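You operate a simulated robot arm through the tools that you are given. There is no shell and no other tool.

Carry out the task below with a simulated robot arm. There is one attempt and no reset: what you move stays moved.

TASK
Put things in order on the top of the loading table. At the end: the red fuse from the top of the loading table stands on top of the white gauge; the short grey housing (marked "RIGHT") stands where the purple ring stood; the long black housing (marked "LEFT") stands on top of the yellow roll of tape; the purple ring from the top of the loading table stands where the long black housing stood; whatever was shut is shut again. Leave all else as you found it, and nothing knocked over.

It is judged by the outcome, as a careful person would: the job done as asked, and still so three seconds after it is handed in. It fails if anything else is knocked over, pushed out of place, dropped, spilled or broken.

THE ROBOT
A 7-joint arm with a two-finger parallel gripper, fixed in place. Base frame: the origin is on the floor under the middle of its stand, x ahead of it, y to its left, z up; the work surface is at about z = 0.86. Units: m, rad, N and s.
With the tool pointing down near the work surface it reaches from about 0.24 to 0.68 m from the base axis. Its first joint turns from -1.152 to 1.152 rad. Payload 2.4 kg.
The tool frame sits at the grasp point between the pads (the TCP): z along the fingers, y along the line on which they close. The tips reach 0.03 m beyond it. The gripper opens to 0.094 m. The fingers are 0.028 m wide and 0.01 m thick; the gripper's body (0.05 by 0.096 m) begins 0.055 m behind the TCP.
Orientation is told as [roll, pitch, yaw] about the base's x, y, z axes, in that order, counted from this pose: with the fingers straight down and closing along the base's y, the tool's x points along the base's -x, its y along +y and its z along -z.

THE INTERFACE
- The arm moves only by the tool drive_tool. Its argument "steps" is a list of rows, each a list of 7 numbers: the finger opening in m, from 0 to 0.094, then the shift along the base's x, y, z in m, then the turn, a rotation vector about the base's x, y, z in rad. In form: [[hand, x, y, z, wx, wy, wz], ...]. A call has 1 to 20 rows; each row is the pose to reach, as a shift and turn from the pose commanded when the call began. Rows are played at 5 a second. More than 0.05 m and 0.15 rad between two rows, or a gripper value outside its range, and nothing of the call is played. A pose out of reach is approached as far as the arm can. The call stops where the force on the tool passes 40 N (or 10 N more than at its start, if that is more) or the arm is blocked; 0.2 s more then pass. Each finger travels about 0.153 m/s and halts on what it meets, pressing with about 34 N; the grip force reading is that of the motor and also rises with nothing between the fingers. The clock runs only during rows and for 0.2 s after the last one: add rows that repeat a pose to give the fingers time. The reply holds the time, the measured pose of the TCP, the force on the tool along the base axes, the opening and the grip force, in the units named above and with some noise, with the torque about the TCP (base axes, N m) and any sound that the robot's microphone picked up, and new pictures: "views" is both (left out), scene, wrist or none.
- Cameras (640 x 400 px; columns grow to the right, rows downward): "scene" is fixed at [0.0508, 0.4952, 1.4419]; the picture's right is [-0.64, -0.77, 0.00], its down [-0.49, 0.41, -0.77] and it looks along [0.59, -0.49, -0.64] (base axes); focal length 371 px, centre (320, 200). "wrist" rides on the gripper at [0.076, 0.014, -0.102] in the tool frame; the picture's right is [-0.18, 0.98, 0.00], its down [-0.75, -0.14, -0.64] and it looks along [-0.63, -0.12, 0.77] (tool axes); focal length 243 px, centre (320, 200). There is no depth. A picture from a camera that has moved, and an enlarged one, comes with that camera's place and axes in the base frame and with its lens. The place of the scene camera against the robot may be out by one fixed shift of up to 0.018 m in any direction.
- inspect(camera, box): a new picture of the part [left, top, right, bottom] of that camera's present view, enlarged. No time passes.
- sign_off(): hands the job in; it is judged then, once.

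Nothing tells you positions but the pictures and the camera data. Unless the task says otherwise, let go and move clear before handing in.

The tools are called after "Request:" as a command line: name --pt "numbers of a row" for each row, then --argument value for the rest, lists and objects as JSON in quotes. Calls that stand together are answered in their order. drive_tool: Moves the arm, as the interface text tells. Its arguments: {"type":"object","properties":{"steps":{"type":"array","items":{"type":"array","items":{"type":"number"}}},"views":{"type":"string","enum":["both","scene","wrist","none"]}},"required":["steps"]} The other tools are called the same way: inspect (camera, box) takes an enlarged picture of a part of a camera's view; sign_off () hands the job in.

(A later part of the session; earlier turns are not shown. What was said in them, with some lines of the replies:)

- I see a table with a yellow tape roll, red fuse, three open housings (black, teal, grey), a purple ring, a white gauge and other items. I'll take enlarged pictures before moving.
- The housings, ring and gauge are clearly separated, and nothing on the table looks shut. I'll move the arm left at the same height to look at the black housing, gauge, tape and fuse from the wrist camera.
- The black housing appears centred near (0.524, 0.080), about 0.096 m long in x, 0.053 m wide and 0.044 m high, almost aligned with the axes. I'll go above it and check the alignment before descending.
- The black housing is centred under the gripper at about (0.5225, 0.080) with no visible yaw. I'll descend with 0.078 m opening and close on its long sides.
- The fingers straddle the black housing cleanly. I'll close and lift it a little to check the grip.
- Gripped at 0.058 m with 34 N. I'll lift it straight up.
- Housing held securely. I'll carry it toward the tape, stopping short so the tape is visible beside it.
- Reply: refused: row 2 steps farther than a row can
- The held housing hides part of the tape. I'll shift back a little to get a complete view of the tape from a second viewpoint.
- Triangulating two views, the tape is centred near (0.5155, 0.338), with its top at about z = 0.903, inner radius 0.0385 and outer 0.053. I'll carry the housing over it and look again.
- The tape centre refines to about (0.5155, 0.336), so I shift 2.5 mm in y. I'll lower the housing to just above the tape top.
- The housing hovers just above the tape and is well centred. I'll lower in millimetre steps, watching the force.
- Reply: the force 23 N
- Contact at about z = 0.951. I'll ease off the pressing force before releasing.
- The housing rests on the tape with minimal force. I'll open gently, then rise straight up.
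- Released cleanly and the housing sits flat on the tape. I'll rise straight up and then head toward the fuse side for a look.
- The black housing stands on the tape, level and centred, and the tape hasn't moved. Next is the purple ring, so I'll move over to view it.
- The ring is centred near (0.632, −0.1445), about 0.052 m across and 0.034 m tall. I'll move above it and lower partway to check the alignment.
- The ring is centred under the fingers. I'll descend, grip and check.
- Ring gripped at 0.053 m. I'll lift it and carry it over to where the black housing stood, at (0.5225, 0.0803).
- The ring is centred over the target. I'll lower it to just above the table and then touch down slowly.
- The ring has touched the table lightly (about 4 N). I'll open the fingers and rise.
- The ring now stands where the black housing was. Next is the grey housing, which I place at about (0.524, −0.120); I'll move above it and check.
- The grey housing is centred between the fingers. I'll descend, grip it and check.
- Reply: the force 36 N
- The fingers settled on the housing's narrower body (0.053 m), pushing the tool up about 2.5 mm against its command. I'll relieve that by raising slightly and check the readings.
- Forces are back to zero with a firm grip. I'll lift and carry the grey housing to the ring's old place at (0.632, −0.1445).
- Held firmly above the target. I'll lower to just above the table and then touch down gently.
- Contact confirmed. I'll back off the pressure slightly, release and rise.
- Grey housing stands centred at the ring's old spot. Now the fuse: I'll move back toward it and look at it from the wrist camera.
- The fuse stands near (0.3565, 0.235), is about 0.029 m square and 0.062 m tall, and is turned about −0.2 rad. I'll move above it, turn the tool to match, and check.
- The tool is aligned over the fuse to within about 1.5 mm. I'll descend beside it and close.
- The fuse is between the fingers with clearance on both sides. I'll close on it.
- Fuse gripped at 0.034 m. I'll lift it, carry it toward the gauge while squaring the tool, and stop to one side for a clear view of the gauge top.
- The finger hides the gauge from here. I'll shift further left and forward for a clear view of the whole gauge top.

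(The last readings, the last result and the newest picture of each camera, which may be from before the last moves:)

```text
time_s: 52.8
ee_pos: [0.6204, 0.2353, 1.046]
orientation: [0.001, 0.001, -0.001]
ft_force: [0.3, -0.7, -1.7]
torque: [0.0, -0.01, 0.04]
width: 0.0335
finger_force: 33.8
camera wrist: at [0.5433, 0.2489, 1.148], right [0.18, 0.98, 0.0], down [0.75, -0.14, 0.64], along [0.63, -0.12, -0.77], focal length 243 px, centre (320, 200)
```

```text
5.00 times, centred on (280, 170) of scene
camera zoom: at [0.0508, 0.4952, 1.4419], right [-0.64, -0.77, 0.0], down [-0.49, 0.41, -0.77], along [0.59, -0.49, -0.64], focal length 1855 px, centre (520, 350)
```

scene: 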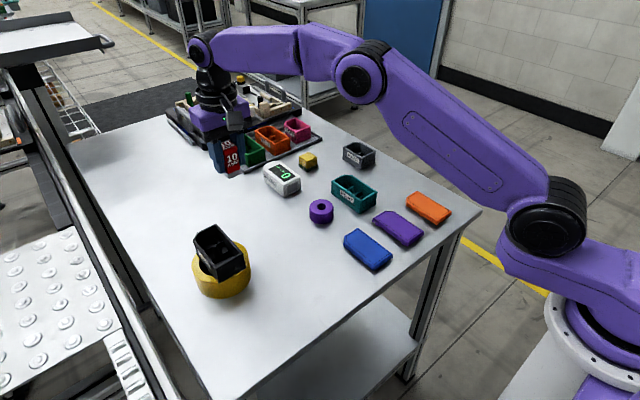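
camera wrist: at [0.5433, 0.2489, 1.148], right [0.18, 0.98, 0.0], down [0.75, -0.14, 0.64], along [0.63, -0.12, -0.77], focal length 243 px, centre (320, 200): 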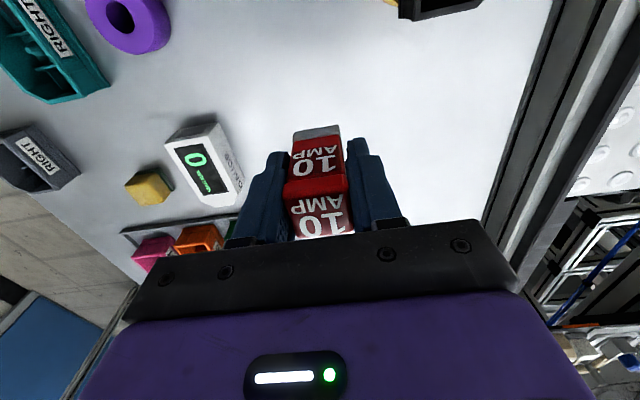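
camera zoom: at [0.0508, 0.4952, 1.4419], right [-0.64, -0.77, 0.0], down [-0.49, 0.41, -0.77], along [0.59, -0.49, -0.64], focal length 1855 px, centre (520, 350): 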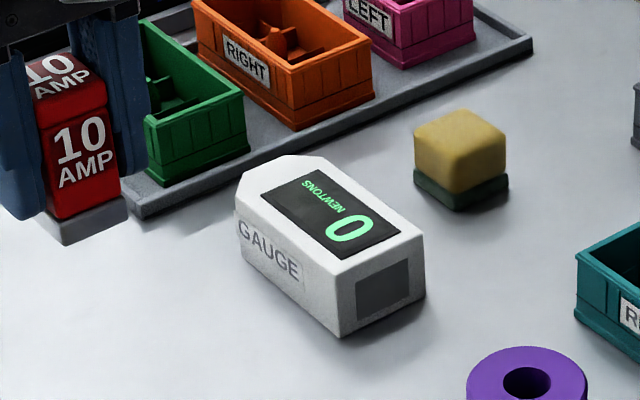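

I now have the gauge clearly: its top spans x 0.636–0.735 and y 0.055–0.107 at about z = 0.90, and it is flat. I'll bring the fuse over (0.670, 0.081) and lower partway to check.

Request:
drive_tool --pt "0.01 0.0125 -0.038 0 0 0 0" --pt "0.01 0.025 -0.077 0 0 0 0" --pt "0.01 0.0375 -0.115 0 0 0 0" --pt "0.01 0.05 -0.154 0 0 0 0" --pt "0.01 0.05 -0.154 -0.02 0 0 0" --pt "0.01 0.05 -0.154 -0.045 0 0 0" --pt "0.01 0.05 -0.154 -0.065 0 0 0" --pt "0.01 0.05 -0.154 -0.075 0 0 0" --pt "0.01 0.05 -0.154 -0.075 0 0 0" --views "both"

Request:
inspect --camera "wrist" --box '[220, 90, 420, 240]'

Request:
inspect --camera "scene" --box '[230, 110, 340, 210]'

```text
time_s: 54.8
ee_pos: [0.671, 0.0798, 0.9693]
orientation: [0.001, 0.0, 0.0]
ft_force: [-0.9, 1.0, -0.6]
torque: [-0.03, -0.01, -0.03]
width: 0.0338
finger_force: 33.9
camera wrist: at [0.5935, 0.0944, 1.0728], right [0.18, 0.98, 0.0], down [0.75, -0.14, 0.64], along [0.63, -0.12, -0.77], focal length 243 px, centre (320, 200)
```

scene: 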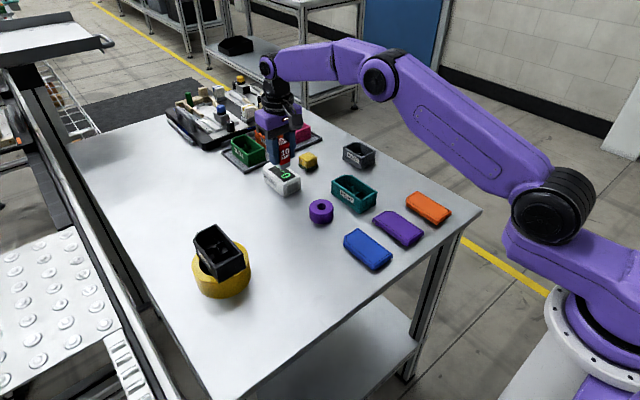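
wrist: 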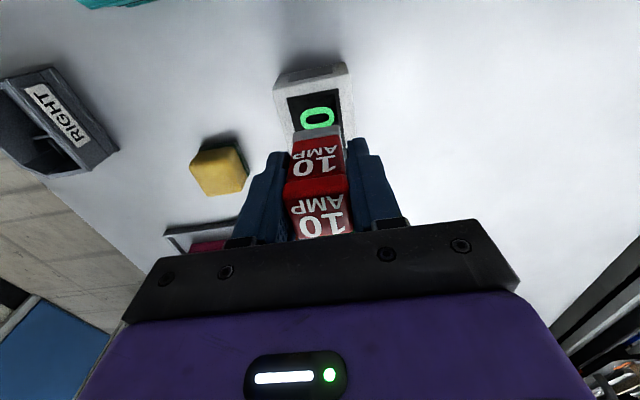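

```text
2.67 times, centred on (320, 165) of wrist
camera zoom: at [0.5935, 0.0944, 1.0728], right [0.18, 0.98, 0.0], down [0.75, -0.14, 0.64], along [0.63, -0.12, -0.77], focal length 647 px, centre (320, 293)
```

zoom: 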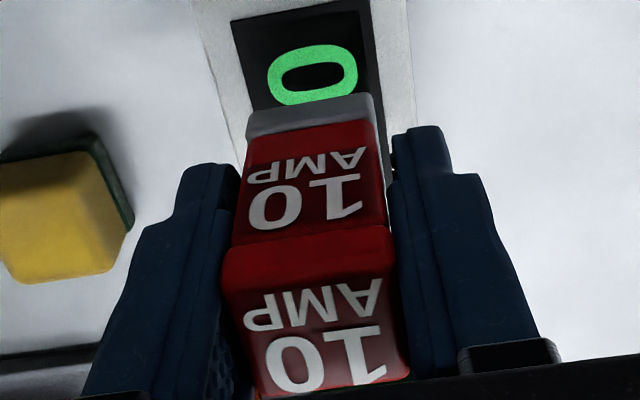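

```text
4.00 times, centred on (285, 160) of scene
camera zoom: at [0.0508, 0.4952, 1.4419], right [-0.64, -0.77, 0.0], down [-0.49, 0.41, -0.77], along [0.59, -0.49, -0.64], focal length 1484 px, centre (460, 360)
```

zoom: 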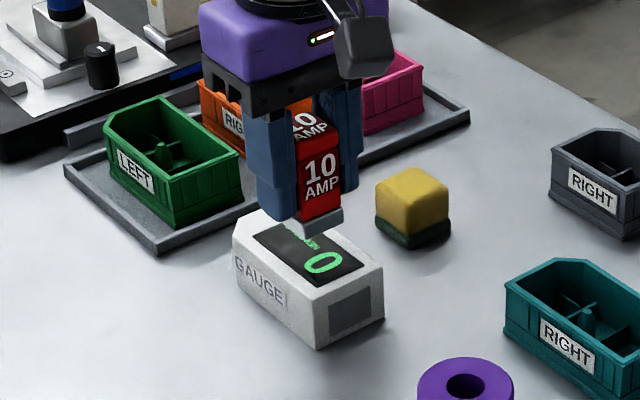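

The fuse hovers squarely over the gauge's display. I'll lower in small steps until it touches.

Request:
drive_tool --pt "0.01 0 0 -0.006 0 0 0" --pt "0.01 0 0 -0.012 0 0 0" --pt "0.01 0 0 -0.015 0 0 0" --pt "0.01 0 0 -0.017 0 0 0" --pt "0.01 0 0 -0.017 0 0 0" --views "none"

```text
time_s: 56.0
ee_pos: [0.6692, 0.0807, 0.9529]
orientation: [0.0, -0.001, 0.002]
ft_force: [-0.4, 0.3, 0.1]
torque: [-0.03, 0.01, 0.02]
width: 0.034
finger_force: 33.8
```

Request:
drive_tool --pt "0.01 0 0 -0.001 0 0 0" --pt "0.01 0 0 -0.002 0 0 0" --pt "0.01 0 0 -0.002 0 0 0" --views "none"

```text
time_s: 56.8
ee_pos: [0.6703, 0.0803, 0.9509]
orientation: [0.0, -0.001, -0.003]
ft_force: [0.3, 1.0, -0.7]
torque: [0.02, 0.05, 0.04]
width: 0.034
finger_force: 34.0
```

Request:
drive_tool --pt "0.01 0 0 -0.001 0 0 0" --pt "0.01 0 0 -0.0015 0 0 0" --pt "0.01 0 0 -0.0015 0 0 0" --views "none"

```text
time_s: 57.6
ee_pos: [0.6699, 0.081, 0.9483]
orientation: [0.0, 0.0, 0.001]
ft_force: [1.4, 0.2, -0.6]
torque: [-0.01, 0.0, 0.01]
width: 0.0338
finger_force: 34.0
```

Request:
drive_tool --pt "0.01 0 0 -0.001 0 0 0" --pt "0.01 0 0 -0.0015 0 0 0" --pt "0.01 0 0 -0.0015 0 0 0" --views "none"

Request:
inspect --camera "scene" --box '[240, 130, 320, 210]'

```text
time_s: 58.4
ee_pos: [0.6695, 0.0801, 0.947]
orientation: [0.0, -0.001, -0.001]
ft_force: [-0.7, 0.4, -0.6]
torque: [0.03, 0.02, -0.01]
width: 0.0338
finger_force: 34.1
```

```text
5.00 times, centred on (280, 170) of scene
camera zoom: at [0.0508, 0.4952, 1.4419], right [-0.64, -0.77, 0.0], down [-0.49, 0.41, -0.77], along [0.59, -0.49, -0.64], focal length 1855 px, centre (520, 350)
```

zoom: 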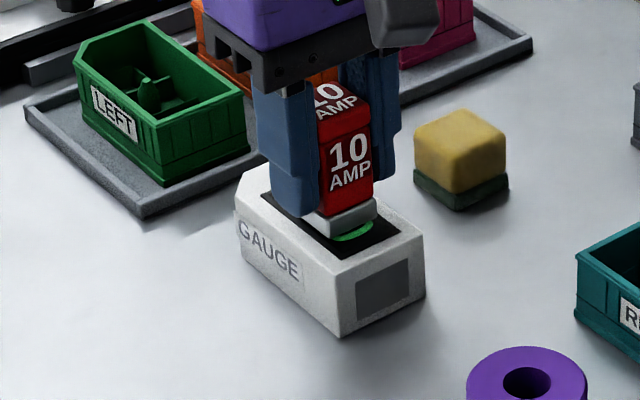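

Request:
drive_tool --pt "0.01 0 0 -0.0005 0 0 0" --pt "0.01 0 0 -0.001 0 0 0" --pt "0.01 0 0 -0.001 0 0 0" --views "none"

```text
time_s: 59.2
ee_pos: [0.6694, 0.0813, 0.9465]
orientation: [-0.001, 0.0, 0.001]
ft_force: [-0.3, -0.3, -0.9]
torque: [0.01, 0.0, -0.02]
width: 0.0335
finger_force: 33.3
```

Request:
drive_tool --pt "0.01 0 0 -0.0005 0 0 0" --pt "0.01 0 0 -0.001 0 0 0" --pt "0.01 0 0 -0.001 0 0 0" --views "none"

```text
time_s: 60.0
ee_pos: [0.6696, 0.0805, 0.9451]
orientation: [-0.001, 0.001, -0.001]
ft_force: [-0.5, 0.1, -0.7]
torque: [0.01, -0.01, 0.0]
width: 0.0335
finger_force: 34.0
```

Request:
drive_tool --pt "0.01 0 0 -0.0005 0 0 0" --pt "0.01 0 0 -0.001 0 0 0" --pt "0.01 0 0 -0.001 0 0 0" --views "none"

Request:
inspect --camera "scene" --box '[240, 130, 320, 210]'

```text
time_s: 60.8
ee_pos: [0.6706, 0.0805, 0.9443]
orientation: [0.0, 0.001, 0.0]
ft_force: [-0.3, 0.3, -1.4]
torque: [0.01, 0.04, 0.01]
width: 0.0337
finger_force: 33.9
```

```text
5.00 times, centred on (280, 170) of scene
camera zoom: at [0.0508, 0.4952, 1.4419], right [-0.64, -0.77, 0.0], down [-0.49, 0.41, -0.77], along [0.59, -0.49, -0.64], focal length 1855 px, centre (520, 350)
```

zoom: 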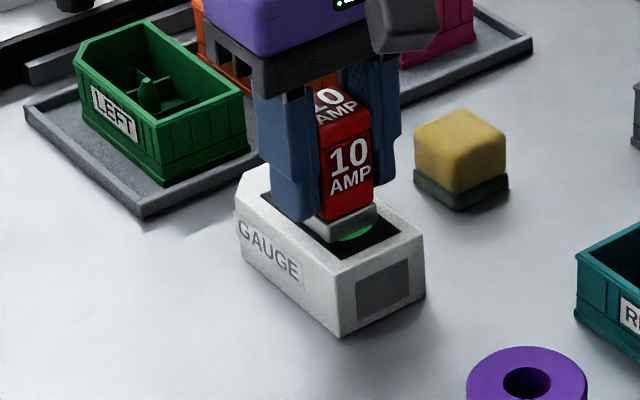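

Request:
drive_tool --pt "0.01 0 0 -0.0005 0 0 0" --pt "0.01 0 0 -0.001 0 0 0" --pt "0.01 0 0 -0.001 0 0 0" --views "none"

```text
time_s: 61.6
ee_pos: [0.6693, 0.0813, 0.9445]
orientation: [0.001, -0.003, 0.0]
ft_force: [-1.6, 0.1, 5.5]
torque: [-0.03, 0.12, -0.02]
width: 0.0336
finger_force: 33.7
```

Light contact, so the fuse is on the gauge. I'll ease slightly, open the fingers slowly and check before rising.

Request:
drive_tool --pt "0.01 0 0 0.0004 0 0 0" --pt "0.036 0 0 0.0004 0 0 0" --pt "0.04 0 0 0.0004 0 0 0" --pt "0.046 0 0 0.0004 0 0 0" --pt "0.056 0 0 0.0004 0 0 0" --pt "0.06 0 0 0.0004 0 0 0" --pt "0.06 0 0 0.0004 0 0 0" --views "both"

Request:
inspect --camera "scene" --box '[240, 130, 320, 210]'

Request:
inspect --camera "wrist" --box '[220, 90, 420, 240]'

```text
time_s: 63.2
ee_pos: [0.6696, 0.0809, 0.9443]
orientation: [0.0, -0.001, 0.0]
ft_force: [0.4, -0.3, 0.8]
torque: [0.03, 0.03, 0.0]
width: 0.0599
finger_force: 0.1
camera wrist: at [0.593, 0.0947, 1.047], right [0.18, 0.98, 0.0], down [0.75, -0.14, 0.64], along [0.63, -0.12, -0.77], focal length 243 px, centre (320, 200)
```

scene: 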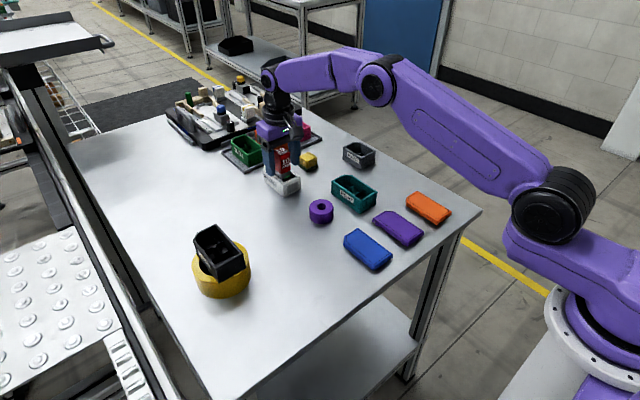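
wrist: 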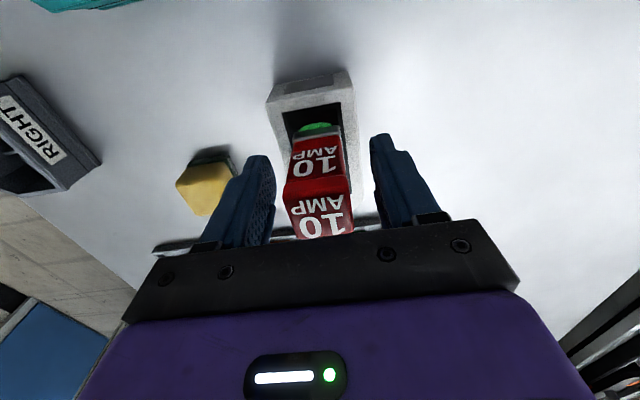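

```text
5.00 times, centred on (280, 170) of scene
camera zoom: at [0.0508, 0.4952, 1.4419], right [-0.64, -0.77, 0.0], down [-0.49, 0.41, -0.77], along [0.59, -0.49, -0.64], focal length 1855 px, centre (520, 350)
```

zoom: 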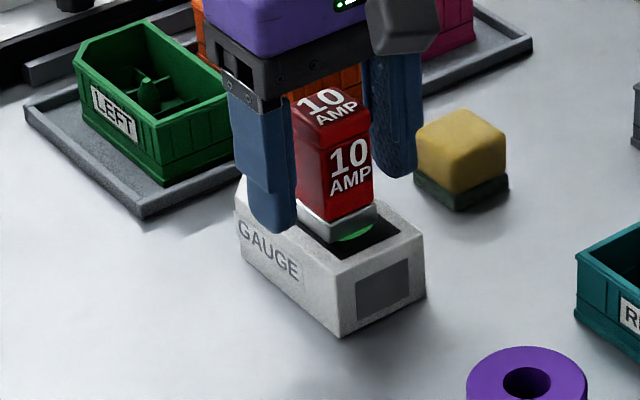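

```text
2.67 times, centred on (320, 165) of wrist
camera zoom: at [0.593, 0.0947, 1.047], right [0.18, 0.98, 0.0], down [0.75, -0.14, 0.64], along [0.63, -0.12, -0.77], focal length 647 px, centre (320, 293)
```

zoom: 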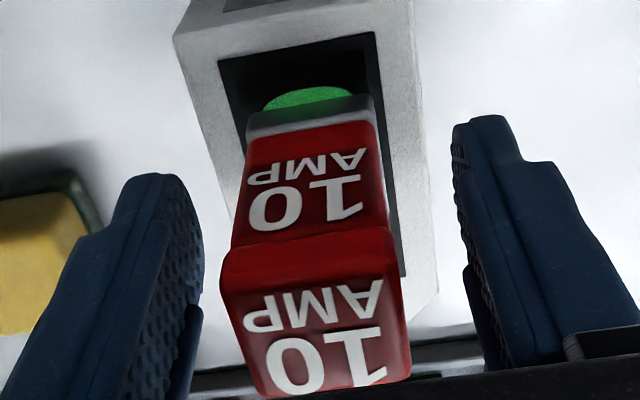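

The fuse stands upright on the gauge, free of the fingers. I'll rise straight up and move clear, then check the whole table.

Request:
drive_tool --pt "0.06 0 0 0.01 0 0 0" --pt "0.06 0 0 0.03 0 0 0" --pt "0.06 0 0 0.06 0 0 0" --pt "0.06 0 0 0.1 0 0 0" --pt "0.06 -0.02 0 0.13 0 0 0" --pt "0.06 -0.06 -0.01 0.15 0 0 0" --pt "0.06 -0.1 -0.03 0.15 0 0 0" --pt "0.06 -0.14 -0.055 0.15 0 0 0" --pt "0.06 -0.18 -0.08 0.15 0 0 0" --pt "0.06 -0.22 -0.11 0.15 0 0 0" --pt "0.06 -0.265 -0.13 0.15 0 0 0" --pt "0.06 -0.265 -0.165 0.15 0 0 0" --pt "0.06 -0.265 -0.165 0.15 0 0 0" --views "both"

Request:
inspect --camera "scene" --box '[220, 120, 480, 282]'

Request:
inspect --camera "scene" --box '[150, 200, 350, 330]'

Request:
inspect --camera "scene" --box '[150, 60, 350, 185]'

```text
time_s: 66.0
ee_pos: [0.4057, -0.0856, 1.0935]
orientation: [-0.001, -0.001, 0.0]
ft_force: [-0.3, 0.2, -0.4]
torque: [-0.01, 0.05, -0.02]
width: 0.06
finger_force: 0.0
camera wrist: at [0.3284, -0.0712, 1.1965], right [0.18, 0.98, 0.0], down [0.75, -0.14, 0.64], along [0.63, -0.12, -0.77], focal length 243 px, centre (320, 200)
```

scene: 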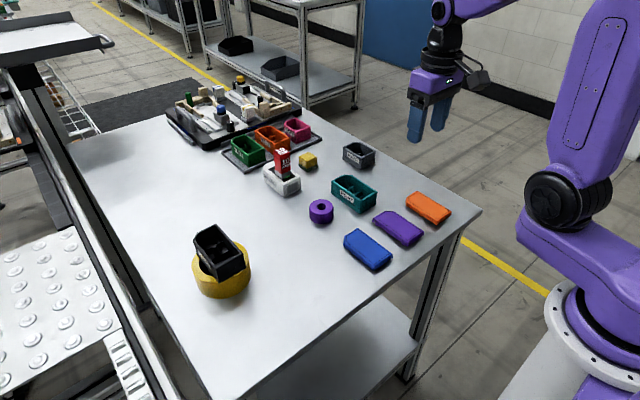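
wrist: 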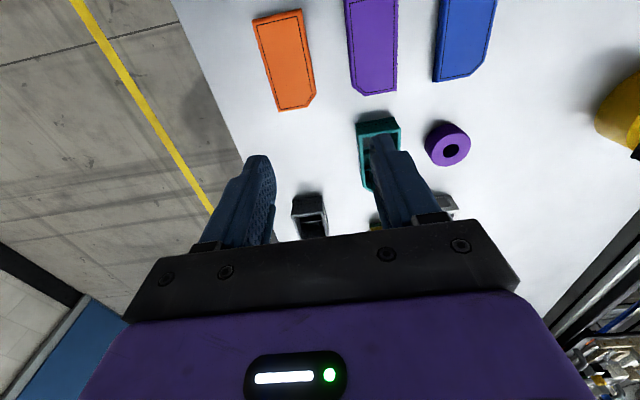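

```text
2.46 times, centred on (350, 201) of scene
camera zoom: at [0.0508, 0.4951, 1.4419], right [-0.64, -0.77, 0.0], down [-0.49, 0.41, -0.77], along [0.59, -0.49, -0.64], focal length 913 px, centre (246, 198)
```

zoom: 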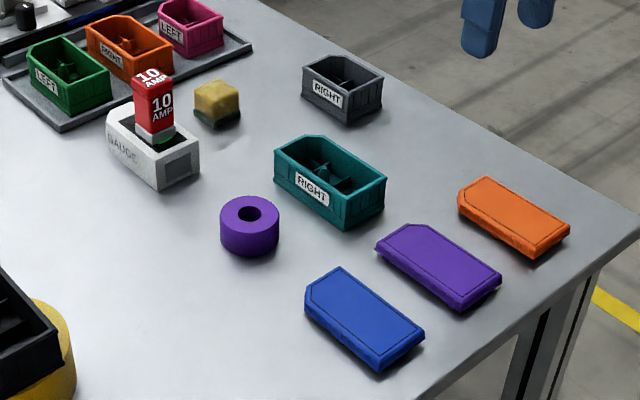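

```text
3.08 times, centred on (250, 265) of scene
camera zoom: at [0.0508, 0.4951, 1.4419], right [-0.64, -0.77, 0.0], down [-0.49, 0.41, -0.77], along [0.59, -0.49, -0.64], focal length 1142 px, centre (535, 0)
```

zoom: 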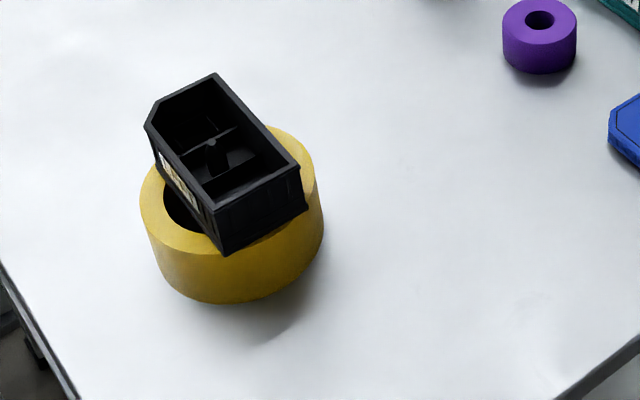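

```text
3.20 times, centred on (250, 122) of scene
camera zoom: at [0.0508, 0.4951, 1.4419], right [-0.64, -0.77, 0.0], down [-0.49, 0.41, -0.77], along [0.59, -0.49, -0.64], focal length 1187 px, centre (544, 448)
```

zoom: 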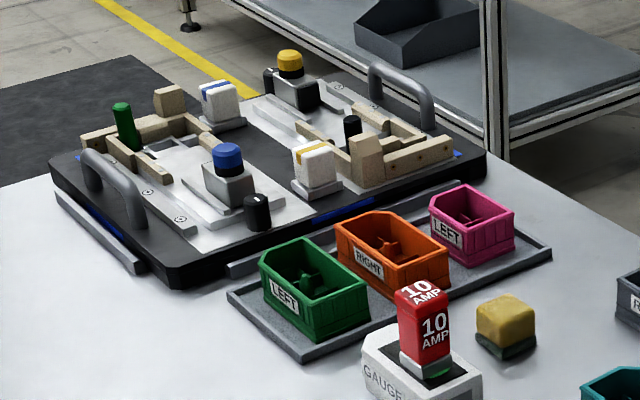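

All four items are in place: the fuse is on the gauge, the grey housing is at the ring's old spot, the black housing is on the tape, and the ring is at the black housing's old spot. Nothing else moved and nothing was shut to begin with. The arm is clear, so I'm handing in.

Request:
sign_off

```text
The job is handed in.
```

The job is handed in, and the last pictures before hand-in showed all four items where you asked:

- **Red fuse:** it stands upright on top of the white gauge, on the display.
- **Short grey housing ("RIGHT"):** it stands where the purple ring stood, centred to within about a millimetre by the wrist camera.
- **Long black housing ("LEFT"):** it sits level and centred on the yellow roll of tape, and the tape did not move.
- **Purple ring:** it stands where the long black housing stood.

Nothing on the table looked shut at the start, so there was nothing to shut again. Everything else looked unmoved in the pictures, and nothing was knocked over. The gripper was empty and the arm clear of the table items when I handed in.
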